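You operate a simulated robot arm through the tools that you are given. There is no shell and no other tool. Be economical: measure what you need, move in short steps, check, and stop when the job is done.

Carry out the task below with a simulated robot arm. There is one attempt and no reset: what you move stays moved.

Task
Put one of the white spacers from the padded top of the tilting table on the wooden top of the control cabinet.
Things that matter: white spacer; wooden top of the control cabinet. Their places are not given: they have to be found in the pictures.

It is judged by the outcome, as a careful person would: the job done as asked, and still so three seconds after it is handed in. It fails if anything else is knocked over, pushed out of place, dropped, spilled or broken.

Robot
A 7-joint arm with a two-finger parallel gripper, fixed in place. Base frame: the origin is at the foot of the arm, x ahead of it, y to its left, z up; the work surface is at about z = 860. Units: mm, rad, N and s.
With the tool pointing down near the work surface it reaches from about 240 to 680 mm from the base axis. Its first joint turns from -1.152 to 1.152 rad. Payload 2.4 kg.
The tool frame sits at the grasp point between the pads (the TCP): z along the fingers, y along the line on which they close. The tips reach 30 mm beyond it. The gripper opens to 94 mm. The fingers are 28 mm wide and 10 mm thick; the gripper's body (50 by 96 mm) begins 55 mm behind the TCP.
Orientation is that of the tool frame in the base frame, as a unit quaternion [w, x, y, z]. With the fingers straight down and closing along the base's y, the tool's x points along the base's -x, its y along +y and its z along -z.

Tools
- The arm moves only by the tool servo_tool. Its argument "motion" is a list that holds one entry, the list of rows, each a list of 6 numbers: the shift along the tool's x, y, z in units of 20 mm (1.0 is 20 mm), then the turn, a rotation vector about the tool's x, y, z in units of 8 degrees (1.0 is 8 degrees). In form: [[[dx, dy, dz, wx, wy, wz], ...]]. A call has 1 to 12 rows; each row shifts and turns the commanded pose from where the row before left it, along the tool's axes as they then stand. "jaw" is the finger opening in mm, from 0 to 94, set as the call begins (left out, the last holds). A call with a number of a shift or a turn outside -1 to 1 is refused whole. Rows are played at 5 a second. More than 50 mm and 0.15 rad between two rows, or a gripper value outside its range, and nothing of the call is played. Where a pose cannot be reached the arm comes as near as it can. A force on the tool above 40 N (or 10 N above the force at the start of the call, whichever is more), or a blocked arm, ends the call early, and 0.2 s more pass. Each finger travels about 153 mm/s and halts on what it meets, pressing with about 23 N; the grip force reading is that of the motor and also rises with nothing between the fingers. The clock runs only during rows and for 0.2 s after the last one: add rows that do not move to give the fingers time. The reply holds the time, the measured pose of the TCP, the force on the tool along the base axes, the opening and the grip force, in the units named above and with some noise, and new pictures: "show" is both (left out), scene, wrist or none.
- Cameras (640 x 400 px; columns grow to the right, rows downward): "scene" is fixed at [44.2, 493.8, 1427.5]; the picture's right is [-0.57, -0.82, 0.00], its down [-0.59, 0.41, -0.69] and it looks along [0.57, -0.39, -0.72] (base axes); focal length 358 px, centre (320, 200). "wrist" rides on the gripper at [-37, 0, -58] in the tool frame; the picture's right is [0.00, -1.00, 0.00], its down [0.97, 0.00, -0.24] and it looks along [0.24, 0.00, 0.97] (tool axes); focal length 218 px, centre (320, 200).
- pixel_to_xyz(camera, pixels): for up to 12 pixels [column, row] of the newest picture of that camera ("zoom" is the newest enlarged one), the place [x, y, z] in the base frame of the surface seen there, good to about 2 mm. It takes no simulated time.
- inspect(camera, box): a new picture of the part [left, top, right, bottom] of that camera's present view, enlarged. It takes no simulated time.
- finish_job(): hands the job in; it is judged then, once.

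Go step by step. Measure first, check grasps and placings, and put right what went wrong. The budget is 60 turns and 120 pictures, counting those below and the enlarged ones. Unless the task says otherwise, let go and move clear before handing in, and close with one line.

The tools are called after "Call:" as name(argument=value, ...) on one line, values as JSON. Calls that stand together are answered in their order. servo_tool: Moves the arm, as the interface text tells. Its arguments: {"type":"object","properties":{"motion":{"type":"array"},"jaw":{"type":"number"},"show":{"type":"string","enum":["both","scene","wrist","none"]}},"required":["motion"]} The other tools are called the same way: pixel_to_xyz (camera, pixels) gives the place of the surface under pixels of a picture; inspect (camera, box) takes an enlarged picture of a part of a camera's view; finish_job () hands the job in.

At the start:

```text
clock: 0.0
eef_pos: [412.4, -7.7, 1066.0]
tcp_rot: [-0.001, 0.0, 1.0, -0.001]
contact_force: [0.2, -1.3, -0.5]
width: 93.9
grip_force: 0.1
```

scene: 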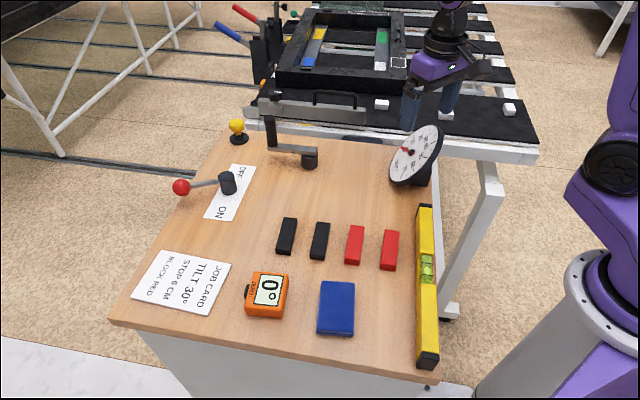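
wrist: 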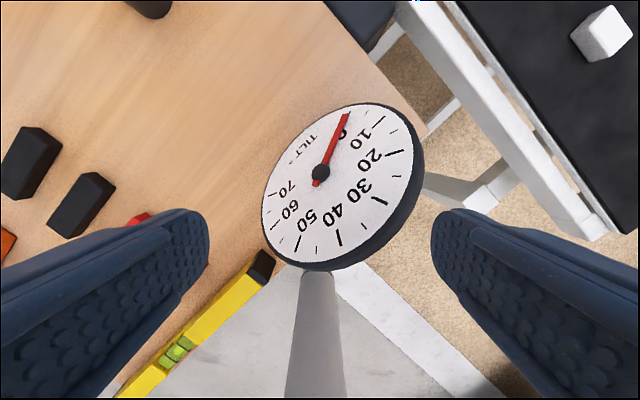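

The scene shows white spacers on the padded table near (381,104), (446,114), (509,108), and the wooden cabinet top in front. I'll enlarge and measure them.

Call:
inspect(camera="scene", box=[340, 60, 560, 198])

Call:
pixel_to_xyz(camera="scene", pixels=[[381, 102], [446, 114], [509, 105], [400, 118], [490, 125], [350, 190], [330, 170], [380, 195], [415, 150], [240, 130], [290, 215], [340, 210]])

Call:
pixel_to_xyz(camera="wrist", pixels=[[600, 30], [590, 80], [480, 100], [230, 100], [400, 20]])

```text
2.90 times, centred on (450, 129) of scene
```

zoom: 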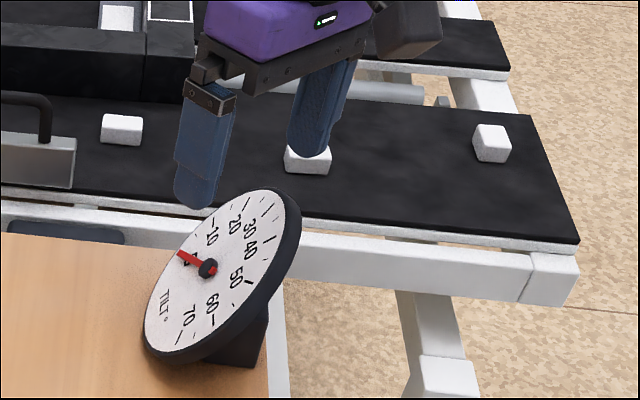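

```text
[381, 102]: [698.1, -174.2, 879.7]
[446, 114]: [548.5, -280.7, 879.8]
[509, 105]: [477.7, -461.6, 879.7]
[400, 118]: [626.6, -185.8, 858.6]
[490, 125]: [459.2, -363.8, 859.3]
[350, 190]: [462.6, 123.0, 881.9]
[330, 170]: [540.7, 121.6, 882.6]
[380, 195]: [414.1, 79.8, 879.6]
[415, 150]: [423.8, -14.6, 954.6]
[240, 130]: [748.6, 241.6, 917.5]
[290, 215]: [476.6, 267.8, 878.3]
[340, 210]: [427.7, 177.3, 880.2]
```

```text
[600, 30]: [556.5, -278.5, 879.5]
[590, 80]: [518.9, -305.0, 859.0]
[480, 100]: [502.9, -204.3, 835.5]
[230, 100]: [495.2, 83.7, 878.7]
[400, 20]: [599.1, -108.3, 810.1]
```

The middle spacer is at about (552,-280), top z 880, and it's within reach. The wooden top is at z≈880. I'll move above the spacer at the present height.

Call:
servo_tool(motion=[[[-0.45, -1, 0, 0, 0, 0], [-0.45, -1, 0, 0, 0, 0], [-0.45, -1, 0, 0, 0, 0], [-0.45, -1, 0, 0, 0, 0], [-0.45, -1, 0, 0, 0, 0], [-0.45, -1, 0, 0, 0, 0], [-0.45, -1, 0, 0, 0, 0], [-0.45, -1, 0, 0, 0, 0], [-0.45, -1, 0, 0, 0, 0], [-0.45, -1, 0, 0, 0, 0], [-0.45, -1, 0, 0, 0, 0], [-0.45, -1, 0, 0, 0, 0]]])

```text
clock: 2.6
eef_pos: [521.6, -248.1, 1064.2]
tcp_rot: [0.0, 0.0, 1.0, 0.0]
contact_force: [-0.8, 0.3, -0.7]
width: 94.2
grip_force: 0.1
```

scene: 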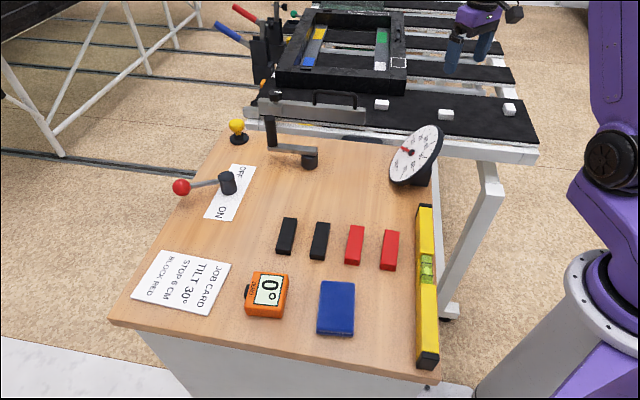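
wrist: 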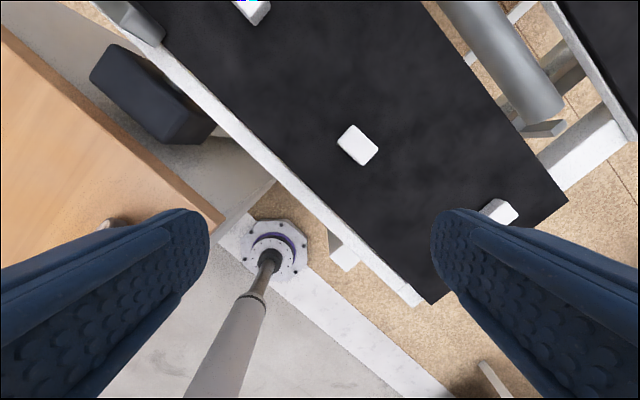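

Call:
inspect(camera="wrist", box=[318, 110, 398, 160])

```text
8.00 times, centred on (358, 135) of wrist
```

zoom: 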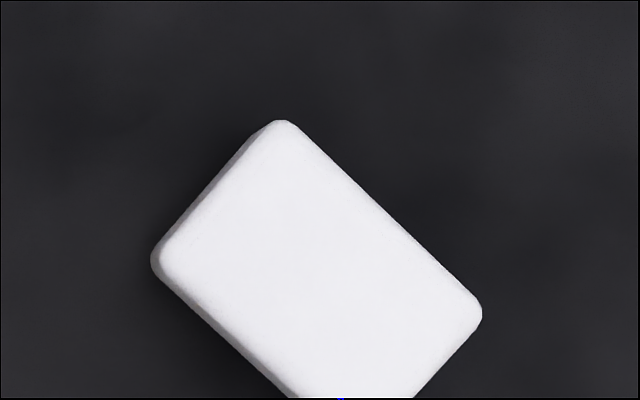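

The spacer is a rectangle at an angle. I'll measure its corners in the wrist picture.

Call:
pixel_to_xyz(camera="zoom", pixels=[[285, 128], [475, 312], [170, 260], [318, 260], [100, 100], [550, 350], [230, 192], [380, 220]])

Call:
pixel_to_xyz(camera="wrist", pixels=[[354, 128], [376, 149], [340, 144], [361, 162], [250, 12], [495, 90]])

```text
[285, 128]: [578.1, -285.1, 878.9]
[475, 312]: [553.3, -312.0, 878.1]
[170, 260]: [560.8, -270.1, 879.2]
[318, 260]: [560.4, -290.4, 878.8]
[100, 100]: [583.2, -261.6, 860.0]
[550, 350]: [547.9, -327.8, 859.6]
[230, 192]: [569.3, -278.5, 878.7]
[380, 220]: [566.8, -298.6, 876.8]
```

```text
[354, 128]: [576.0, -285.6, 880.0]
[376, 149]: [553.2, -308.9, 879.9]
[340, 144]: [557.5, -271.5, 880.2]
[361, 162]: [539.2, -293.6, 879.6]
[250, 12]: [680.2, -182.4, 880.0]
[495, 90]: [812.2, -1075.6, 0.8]
```

Spacer: centre about (557,-291), 36×23 mm, with its long side along (-0.68,-0.73). I'll shift over it, turn the tool about -47° around its z to grip across the short side, and come partly down.

Call:
servo_tool(motion=[[[-0.59, -0.715, 0, 0, 0, 0], [-0.59, -0.715, 0, 0, 0, 0], [-0.59, -0.715, 0, 0, 0, 0], [0, 0, 0, 0, 0, -0.98], [0, 0, 0, 0, 0, -0.98], [0, 0, 0, 0, 0, -0.98], [0, 0, 0, 0, 0, -0.98], [0, 0, 0, 0, 0, -0.98], [0, 0, 0, 0, 0, -0.98], [0, 0, 1, 0, 0, 0], [0, 0, 1, 0, 0, 0], [0, 0, 1, 0, 0, 0]]])

```text
clock: 5.2
eef_pos: [557.7, -291.5, 1004.4]
tcp_rot: [0.0, -0.399, 0.917, 0.0]
contact_force: [0.2, -0.3, -0.2]
width: 94.0
grip_force: 0.0
```

scene: 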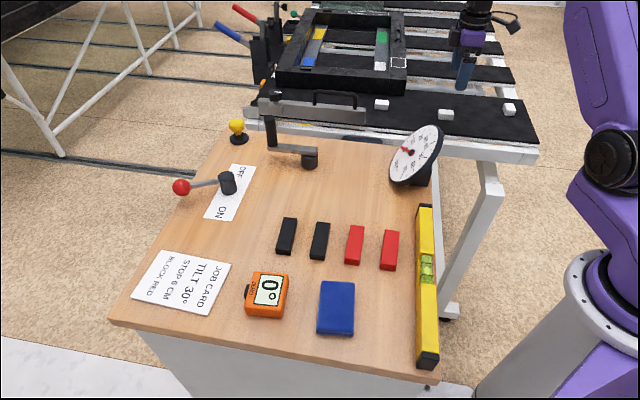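
wrist: 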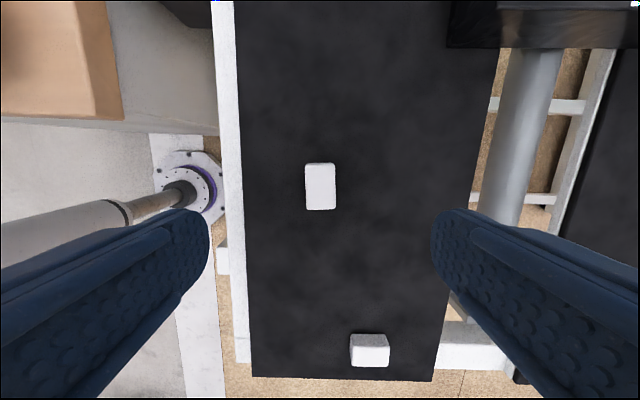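

The spacer is square to the fingers and centred (320,187), as expected. I'll descend to TCP z≈894 with the jaw at 60.

Call:
servo_tool(motion=[[[0, 0, 1, 0, 0, 0], [0, 0, 1, 0, 0, 0], [0, 0, 1, 0, 0, 0], [0, 0, 1, 0, 0, 0], [0, 0, 0.8, 0, 0, 0], [0, 0, 0.6, 0, 0, 0], [0, 0, 0, 0, 0, 0]]], jaw=60)

```text
clock: 6.8
eef_pos: [557.1, -290.9, 895.6]
tcp_rot: [0.0, -0.4, 0.917, 0.0]
contact_force: [0.5, 0.4, -0.8]
width: 60.2
grip_force: 0.2
```

scene: 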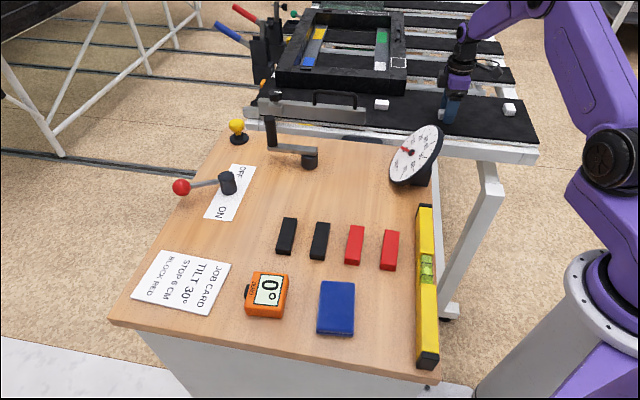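
wrist: 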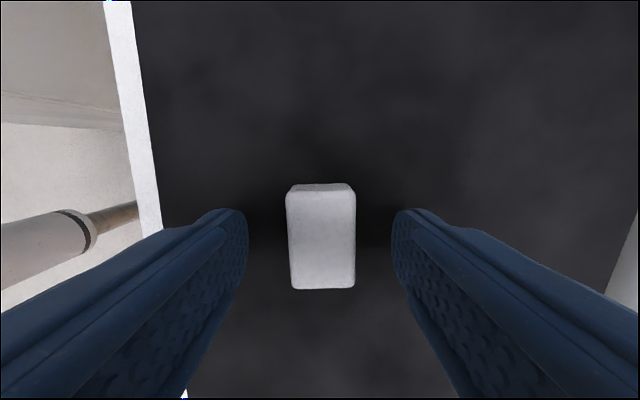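

The spacer sits between the fingers, and the tips are about 6 mm above the pad. I'll lower 3 mm and close, with rows held still for the fingers.

Call:
servo_tool(motion=[[[0, 0, 0.15, 0, 0, 0]]], jaw=60, show="none")

Call:
servo_tool(motion=[[[0, 0, 0, 0, 0, 0], [0, 0, 0, 0, 0, 0], [0, 0, 0, 0, 0, 0], [0, 0, 0, 0, 0, 0]]], jaw=0, show="wrist")

```text
clock: 7.2
eef_pos: [558.9, -290.1, 893.1]
tcp_rot: [0.0, -0.399, 0.917, 0.0]
contact_force: [0.0, -0.3, 0.0]
width: 60.1
grip_force: 0.1
```

```text
clock: 8.2
eef_pos: [557.2, -291.0, 893.1]
tcp_rot: [0.001, -0.4, 0.916, 0.0]
contact_force: [0.6, -0.1, -0.1]
width: 24.4
grip_force: 22.8
```

wrist: 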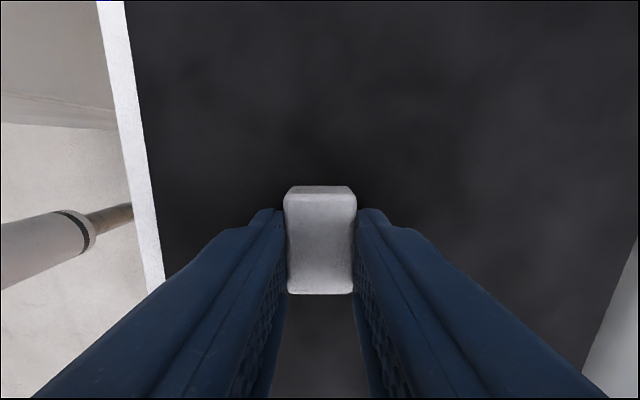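

Held: the opening stopped at 24.4 mm. I'll lift straight up and measure the placing area.

Call:
servo_tool(motion=[[[0, 0, -0.5, 0, 0, 0], [0, 0, -1, 0, 0, 0], [0, 0, -1, 0, 0, 0], [0, 0, -1, 0, 0, 0], [0, 0, -1, 0, 0, 0], [0, 0, -1, 0, 0, 0], [0, 0, -1, 0, 0, 0], [0, 0, -1, 0, 0, 0], [0, 0, -1, 0, 0, 0], [0, 0, -1, 0, 0, 0]]], jaw=0)

Call:
pixel_to_xyz(camera="scene", pixels=[[309, 155], [310, 168], [355, 228], [320, 224], [390, 232], [392, 182], [436, 130], [424, 175], [345, 185], [228, 178], [270, 105], [360, 145]])

```text
clock: 10.4
eef_pos: [557.9, -291.1, 1084.7]
tcp_rot: [0.0, -0.4, 0.916, 0.0]
contact_force: [-0.1, 0.3, -0.3]
width: 0.2
grip_force: 23.2
```

scene: 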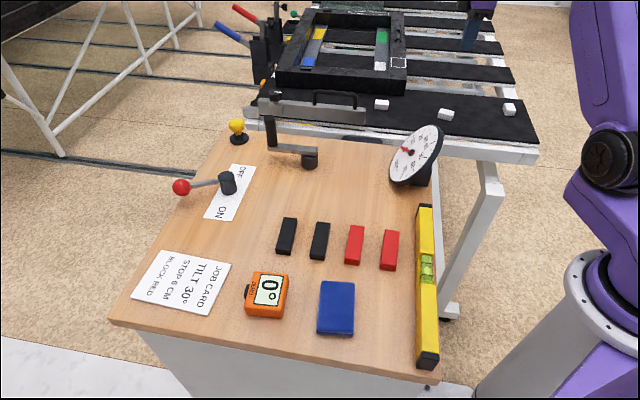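
wrist: 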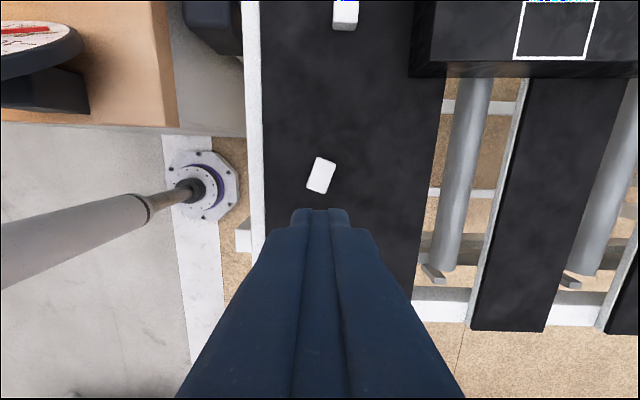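

```text
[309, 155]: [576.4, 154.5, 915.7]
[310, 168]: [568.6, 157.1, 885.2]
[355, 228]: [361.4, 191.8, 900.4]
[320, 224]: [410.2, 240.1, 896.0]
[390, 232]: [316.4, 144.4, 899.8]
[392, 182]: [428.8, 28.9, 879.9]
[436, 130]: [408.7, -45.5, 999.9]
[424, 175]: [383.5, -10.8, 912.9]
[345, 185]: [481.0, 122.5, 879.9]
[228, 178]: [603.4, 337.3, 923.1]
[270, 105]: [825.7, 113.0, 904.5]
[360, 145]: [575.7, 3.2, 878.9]
```

The jaw closed to 0.2 mm, so the spacer slipped out. It still lies on the pad at wrist (321,175), a little turned. I'll measure it more exactly for a second, deeper and better-centred grip with a slow lift.

Call:
servo_tool(motion=[[[0, 0, 1, 0, 0, 0], [0, 0, 1, 0, 0, 0], [0, 0, 1, 0, 0, 0], [0, 0, 1, 0, 0, 0], [0, 0, 0, 0, 0, 0]]], jaw=94, show="wrist")

Call:
inspect(camera="wrist", box=[272, 155, 368, 215])

```text
clock: 11.6
eef_pos: [556.1, -290.1, 1003.8]
tcp_rot: [0.001, -0.4, 0.917, -0.001]
contact_force: [0.4, 0.1, 0.6]
width: 94.1
grip_force: 0.1
```

wrist: 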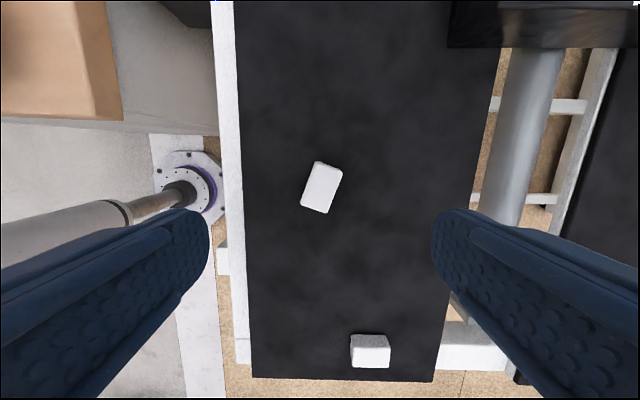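

```text
6.67 times, centred on (320, 185) of wrist
```

zoom: 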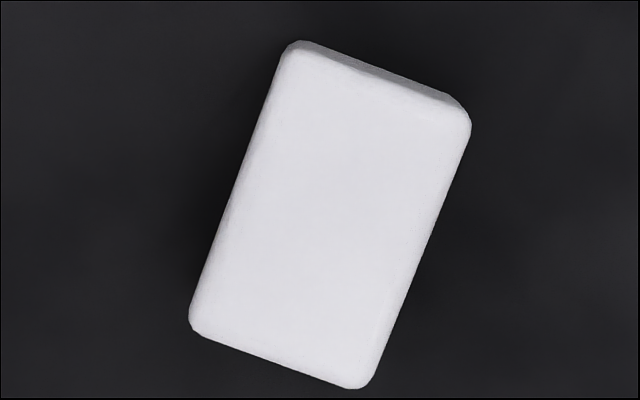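

Call:
pixel_to_xyz(camera="zoom", pixels=[[300, 65], [455, 130], [205, 320], [355, 375], [328, 222], [240, 180], [410, 250], [120, 200], [540, 300]])

```text
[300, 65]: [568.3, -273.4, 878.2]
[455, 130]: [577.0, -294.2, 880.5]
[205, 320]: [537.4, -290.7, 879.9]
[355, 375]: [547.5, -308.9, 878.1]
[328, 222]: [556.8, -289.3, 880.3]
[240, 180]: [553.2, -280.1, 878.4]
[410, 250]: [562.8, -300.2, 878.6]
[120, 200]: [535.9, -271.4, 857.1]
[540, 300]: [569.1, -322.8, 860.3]
```

Centre (557,-291) is already under the TCP, and the spacer is turned about +21.5° in the tool frame. I'll turn to match and descend to about z 893.

Call:
servo_tool(motion=[[[0, 0, 0, 0, 0, 0.9], [0, 0, 0, 0, 0, 0.9], [0, 0, 0, 0, 0, 0.89], [0, 0, 1, 0, 0, 0], [0, 0, 1, 0, 0, 0], [0, 0, 1, 0, 0, 0], [0, 0, 1, 0, 0, 0], [0, 0, 1, 0, 0, 0], [0, 0, 0.5, 0, 0, 0], [0, 0, 0, 0, 0, 0]]], jaw=60, show="wrist")

```text
clock: 13.8
eef_pos: [557.5, -292.1, 894.8]
tcp_rot: [0.0, -0.221, 0.975, 0.0]
contact_force: [0.5, 0.4, 0.0]
width: 60.1
grip_force: 0.0
```

wrist: 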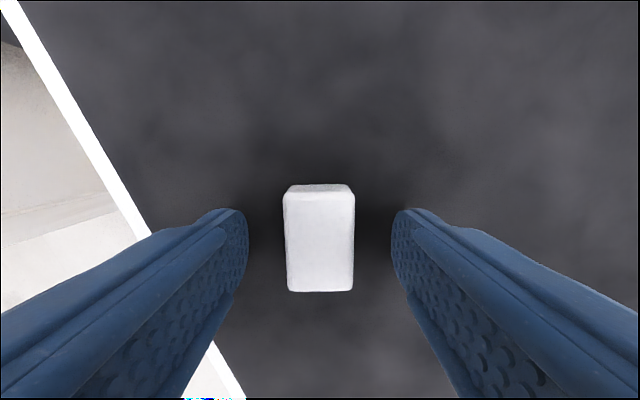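

Aligned, with the spacer about 2.5 mm ahead of the fingers' middle. I'll shift that much and go down 4 mm more before closing.

Call:
servo_tool(motion=[[[-0.12, 0, 0.1, 0, 0, 0], [0, 0, 0.06, 0, 0, 0], [0, 0, 0.04, 0, 0, 0]]], jaw=60, show="none")

Call:
servo_tool(motion=[[[0, 0, 0, 0, 0, 0], [0, 0, 0, 0, 0, 0], [0, 0, 0, 0, 0, 0], [0, 0, 0, 0, 0, 0]]], jaw=0, show="none")

Call:
servo_tool(motion=[[[0, 0, -0.1, 0, 0, 0], [0, 0, -0.1, 0, 0, 0], [0, 0, -0.1, 0, 0, 0], [0, 0, -0.1, 0, 0, 0], [0, 0, -0.1, 0, 0, 0]]], jaw=0, show="wrist")

```text
clock: 14.6
eef_pos: [560.0, -289.1, 889.5]
tcp_rot: [0.0, -0.221, 0.975, 0.0]
contact_force: [-0.5, -0.2, 0.0]
width: 59.7
grip_force: 0.0
```

```text
clock: 15.6
eef_pos: [560.1, -289.6, 890.4]
tcp_rot: [0.0, -0.222, 0.975, 0.0]
contact_force: [-0.2, 0.6, 0.3]
width: 24.5
grip_force: 23.1
```

```text
clock: 16.8
eef_pos: [558.8, -289.5, 899.5]
tcp_rot: [0.0, -0.221, 0.975, 0.0]
contact_force: [0.5, -0.3, 0.0]
width: 24.6
grip_force: 23.0
```

wrist: 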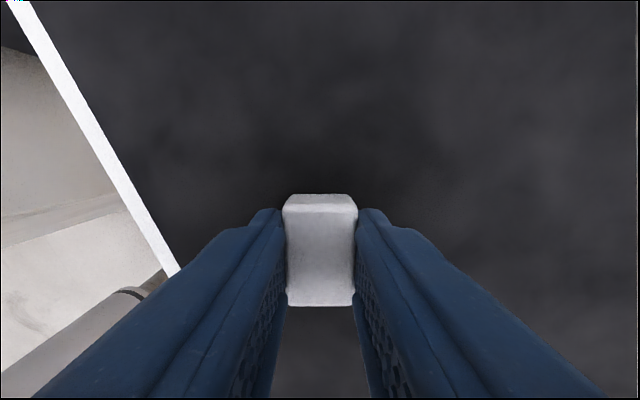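

The spacer is rising with the fingers (24.6 mm opening). I'll lift on gently and check the opening.

Call:
servo_tool(motion=[[[0, 0, -0.15, 0, 0, 0], [0, 0, -0.2, 0, 0, 0], [0, 0, -0.2, 0, 0, 0], [0, 0, -0.2, 0, 0, 0], [0, 0, -0.2, 0, 0, 0], [0, 0, -0.2, 0, 0, 0], [0, 0, -0.2, 0, 0, 0], [0, 0, -0.2, 0, 0, 0], [0, 0, -0.2, 0, 0, 0], [0, 0, -0.2, 0, 0, 0], [0, 0, -0.1, 0, 0, 0]]], jaw=0)

```text
clock: 19.2
eef_pos: [559.7, -289.6, 941.3]
tcp_rot: [0.0, -0.222, 0.975, 0.0]
contact_force: [-0.3, -0.1, 0.2]
width: 24.4
grip_force: 23.1
```

scene: 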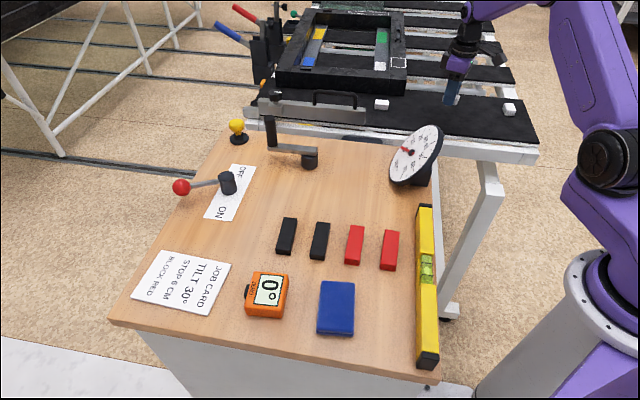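
wrist: 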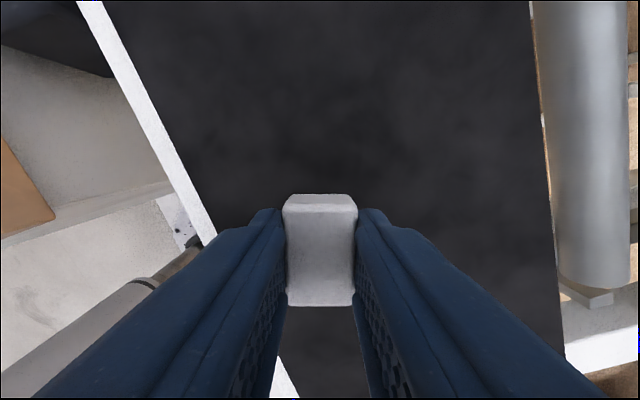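

Held firmly, clear of the pad. I'll continue raising to about z 1050, to pass well above the gauge.

Call:
servo_tool(motion=[[[0, 0, -0.2, 0, 0, 0], [0, 0, -0.35, 0, 0, 0], [0, 0, -0.5, 0, 0, 0], [0, 0, -0.55, 0, 0, 0], [0, 0, -0.6, 0, 0, 0], [0, 0, -0.6, 0, 0, 0], [0, 0, -0.6, 0, 0, 0], [0, 0, -0.6, 0, 0, 0], [0, 0, -0.6, 0, 0, 0], [0, 0, -0.5, 0, 0, 0], [0, 0, -0.3, 0, 0, 0], [0, 0, -0.15, 0, 0, 0]]], jaw=0, show="wrist")

```text
clock: 21.8
eef_pos: [558.7, -289.1, 1052.5]
tcp_rot: [-0.001, -0.222, 0.975, 0.0]
contact_force: [0.1, 0.5, -0.3]
width: 24.5
grip_force: 23.4
```

wrist: 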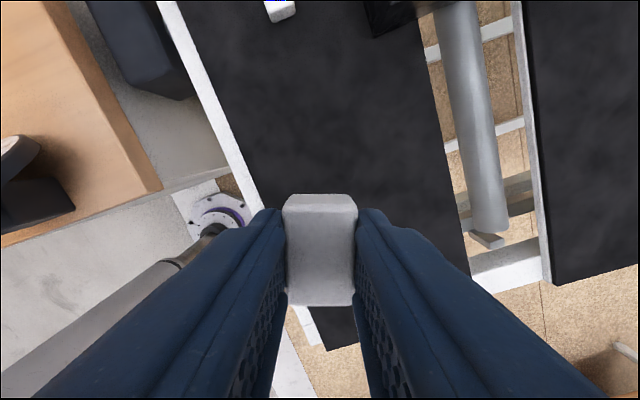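

Now I'll travel toward open wood at about (495,110), with ramped rows.

Call:
servo_tool(motion=[[[-0.09, 0.3, 0, 0, 0, 0], [-0.18, 0.6, 0, 0, 0, 0], [-0.295, 0.99, 0, 0, 0, 0], [-0.295, 0.99, 0, 0, 0, 0], [-0.295, 0.99, 0, 0, 0, 0], [-0.295, 0.99, 0, 0, 0, 0], [-0.295, 0.99, 0, 0, 0, 0], [-0.295, 0.99, 0, 0, 0, 0], [-0.295, 0.99, 0, 0, 0, 0], [-0.295, 0.99, 0, 0, 0, 0], [-0.18, 0.6, 0, 0, 0, 0], [-0.09, 0.3, 0, 0, 0, 0]]], jaw=0, show="none")

Call:
servo_tool(motion=[[[-0.09, 0.3, 0, 0, 0, 0], [-0.18, 0.6, 0, 0, 0, 0], [-0.295, 0.99, 0, 0, 0, 0], [-0.295, 0.99, 0, 0, 0, 0], [-0.295, 0.99, 0, 0, 0, 0], [-0.295, 0.99, 0, 0, 0, 0], [-0.295, 0.99, 0, 0, 0, 0], [-0.295, 0.99, 0, 0, 0, 0], [-0.295, 0.99, 0, 0, 0, 0], [-0.295, 0.99, 0, 0, 0, 0], [-0.18, 0.6, 0, 0, 0, 0], [-0.09, 0.3, 0, 0, 0, 0]]], jaw=0)

```text
clock: 24.4
eef_pos: [526.6, -87.8, 1051.8]
tcp_rot: [0.0, -0.222, 0.975, -0.001]
contact_force: [0.6, -0.8, -0.7]
width: 24.6
grip_force: 23.2
```

```text
clock: 27.0
eef_pos: [496.4, 112.0, 1051.5]
tcp_rot: [0.0, -0.222, 0.975, 0.001]
contact_force: [-0.7, 0.3, -0.4]
width: 24.8
grip_force: 22.7
```

scene: 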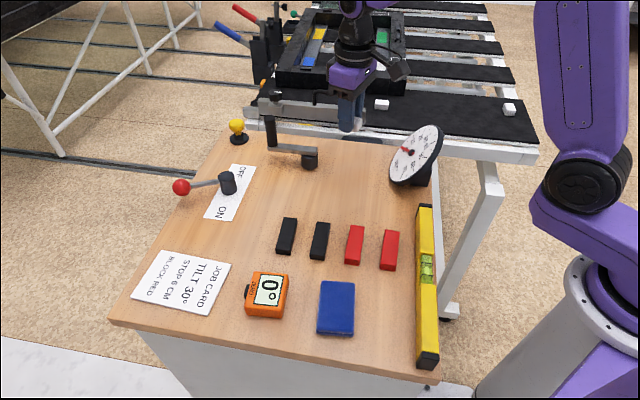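
wrist: 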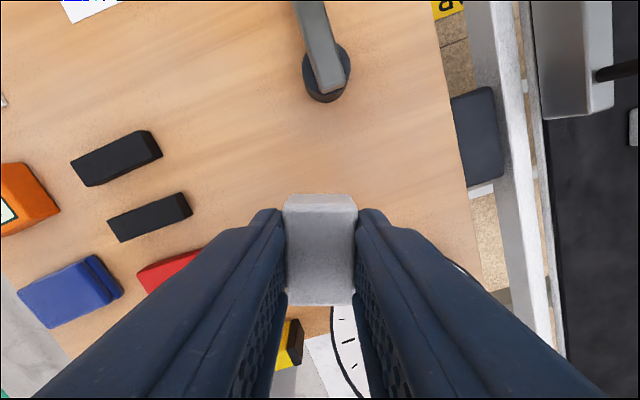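

Still held (24.8 mm), above bare wood with the knob (325,75) and gauge clear. I'll descend to about z 925.

Call:
servo_tool(motion=[[[0, 0, 0.3, 0, 0, 0], [0, 0, 0.6, 0, 0, 0], [0, 0, 0.75, 0, 0, 0], [0, 0, 0.75, 0, 0, 0], [0, 0, 0.75, 0, 0, 0], [0, 0, 0.75, 0, 0, 0], [0, 0, 0.75, 0, 0, 0], [0, 0, 0.6, 0, 0, 0], [0, 0, 0.5, 0, 0, 0], [0, 0, 0.35, 0, 0, 0], [0, 0, 0.2, 0, 0, 0], [0, 0, 0, 0, 0, 0]]], jaw=0)

```text
clock: 29.6
eef_pos: [496.1, 110.0, 927.5]
tcp_rot: [0.0, -0.221, 0.975, 0.001]
contact_force: [0.9, 0.5, 0.1]
width: 24.5
grip_force: 22.7
```

scene: 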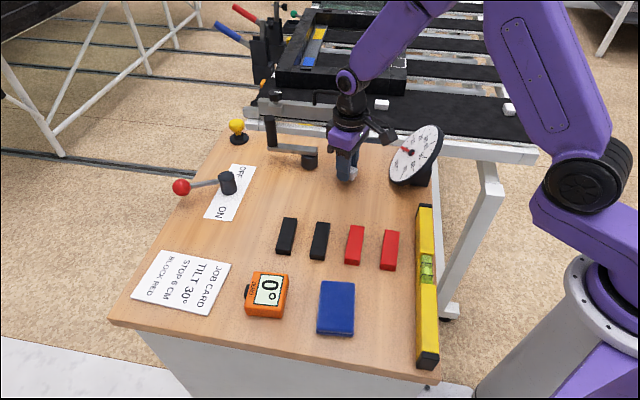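
wrist: 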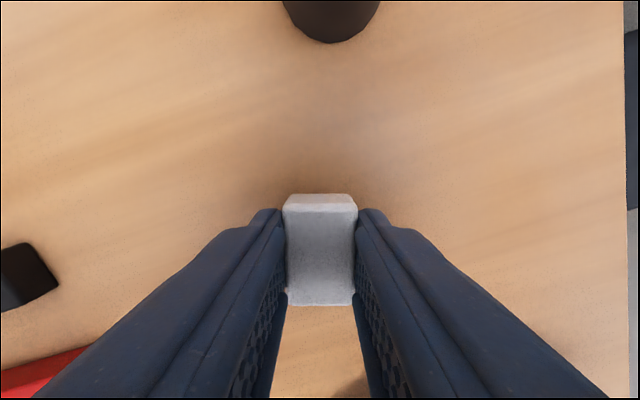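

The spacer's bottom should meet the wood at about TCP z 911. I'll lower 15 mm slowly and watch the force.

Call:
servo_tool(motion=[[[0, 0, 0.2, 0, 0, 0], [0, 0, 0.2, 0, 0, 0], [0, 0, 0.15, 0, 0, 0], [0, 0, 0.1, 0, 0, 0], [0, 0, 0.1, 0, 0, 0], [0, 0, 0, 0, 0, 0]]], jaw=0, show="none")

```text
clock: 31.0
eef_pos: [495.7, 110.7, 910.3]
tcp_rot: [0.0, -0.222, 0.975, 0.0]
contact_force: [-0.3, 0.5, 0.5]
width: 24.3
grip_force: 23.1
```

The TCP reads 910.3 with no clear contact force yet, so I'll lower in half-millimetre steps until contact shows.

Call:
servo_tool(motion=[[[0, 0, 0.03, 0, 0, 0], [0, 0, 0, 0, 0, 0]]], jaw=0, show="wrist")

Call:
inspect(camera="scene", box=[312, 145, 392, 195])

```text
clock: 31.6
eef_pos: [494.7, 112.0, 910.7]
tcp_rot: [-0.001, -0.221, 0.975, 0.001]
contact_force: [0.4, -0.4, 0.1]
width: 24.7
grip_force: 23.1
```

wrist: 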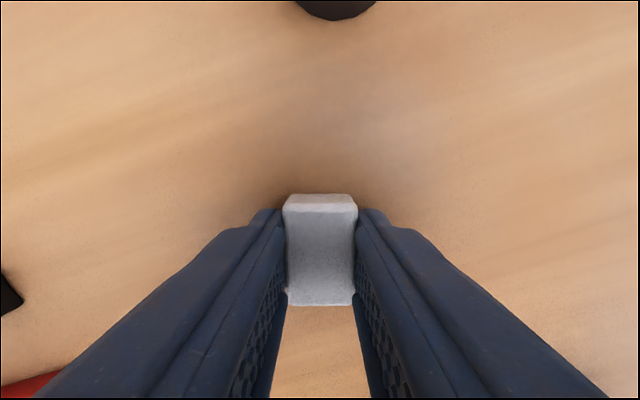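

```text
8.00 times, centred on (352, 170) of scene
```

zoom: 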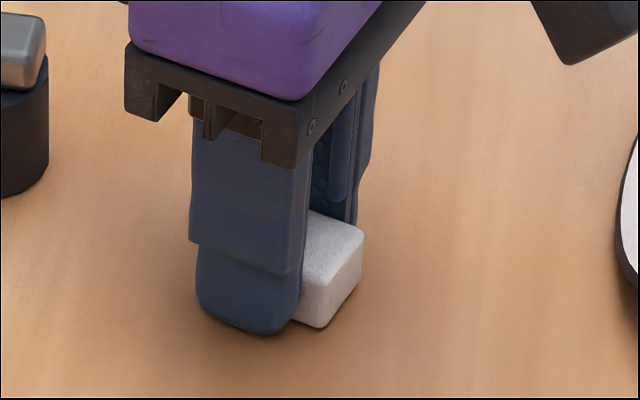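

The zoom shows the spacer almost on the wood, with only a thin contact shadow. I'll lower another 1 mm and read the force.

Call:
servo_tool(motion=[[[0, 0, 0.025, 0, 0, 0], [0, 0, 0.025, 0, 0, 0], [0, 0, 0, 0, 0, 0]]], jaw=0, show="none")

```text
clock: 32.4
eef_pos: [497.2, 111.6, 909.8]
tcp_rot: [0.0, -0.221, 0.975, 0.0]
contact_force: [-8.2, -0.4, 19.8]
width: 25.0
grip_force: 23.4
```

Contact: 20 N upward. I'll ease up 0.5 mm, then open to 60.

Call:
servo_tool(motion=[[[0, 0, -0.025, 0, 0, 0], [0, 0, 0, 0, 0, 0]]], jaw=0, show="none")

Call:
servo_tool(motion=[[[0, 0, 0, 0, 0, 0], [0, 0, 0, 0, 0, 0], [0, 0, 0, 0, 0, 0]]], jaw=60, show="wrist")

```text
clock: 33.0
eef_pos: [497.0, 110.5, 910.3]
tcp_rot: [-0.001, -0.222, 0.975, 0.001]
contact_force: [-3.6, -1.6, 6.7]
width: 24.6
grip_force: 23.1
```

```text
clock: 33.8
eef_pos: [495.4, 112.2, 910.1]
tcp_rot: [0.0, -0.221, 0.975, 0.0]
contact_force: [1.2, 1.0, 0.6]
width: 60.1
grip_force: 0.1
```

wrist: 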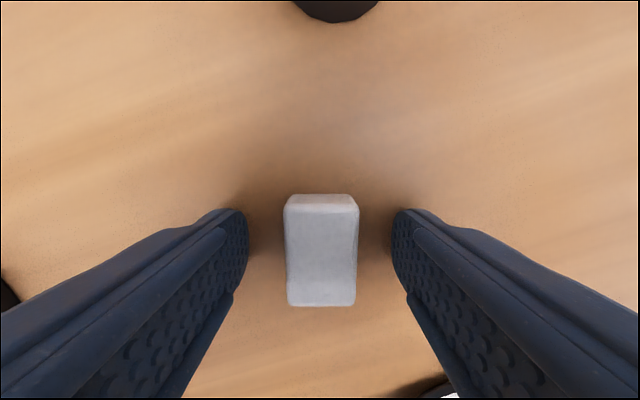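

The spacer is released and standing on the wood between the open fingers. I'll rise straight up and clear.

Call:
servo_tool(motion=[[[0, 0, -0.3, 0, 0, 0], [0, 0, -0.6, 0, 0, 0], [0, 0, -1, 0, 0, 0], [0, 0, -1, 0, 0, 0], [0, 0, -1, 0, 0, 0], [0, 0, -1, 0, 0, 0], [0, 0, -1, 0, 0, 0], [0, 0, -1, 0, 0, 0], [0, 0, -0.5, 0, 0, 0], [0, 0, 0, 0, 0, 0]]], jaw=60)

Call:
inspect(camera="scene", box=[240, 80, 560, 280])

```text
clock: 36.0
eef_pos: [494.5, 110.9, 1058.6]
tcp_rot: [0.0, -0.222, 0.975, -0.001]
contact_force: [-0.2, 0.7, 0.3]
width: 60.0
grip_force: 0.1
```

scene: 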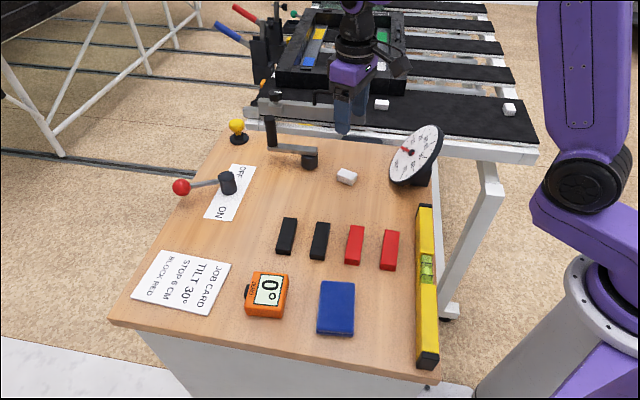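
wrist: 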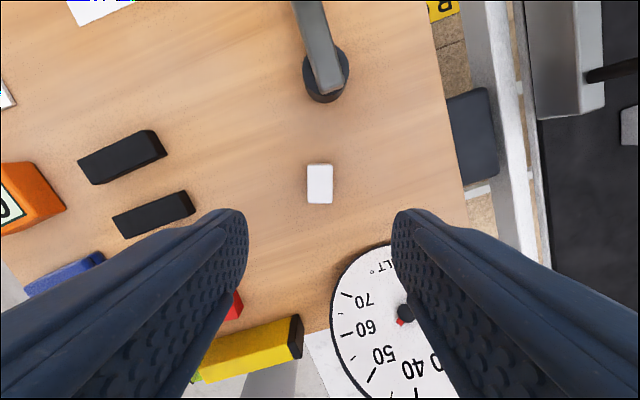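

```text
2.00 times, centred on (400, 180) of scene
```

zoom: 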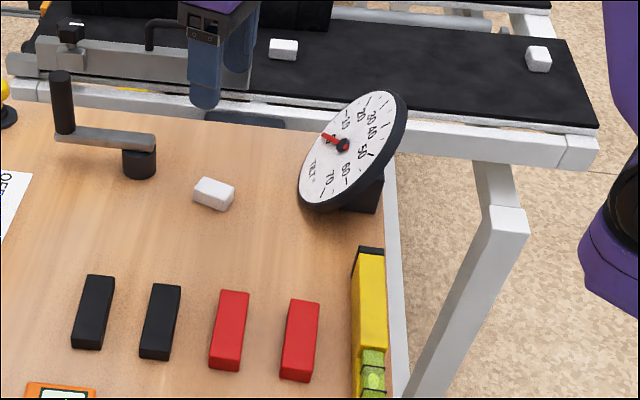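

The spacer lies flat on the wood at scene (346,176). The arm is clear, and everything else is where it was, so I'm handing in.

Call:
finish_job()

```text
The job is handed in.
```

One white spacer from the padded table is now resting flat on the wooden top of the control cabinet; it slipped from the first grip and turned slightly on the pad, but the second grip held, and nothing else moved.
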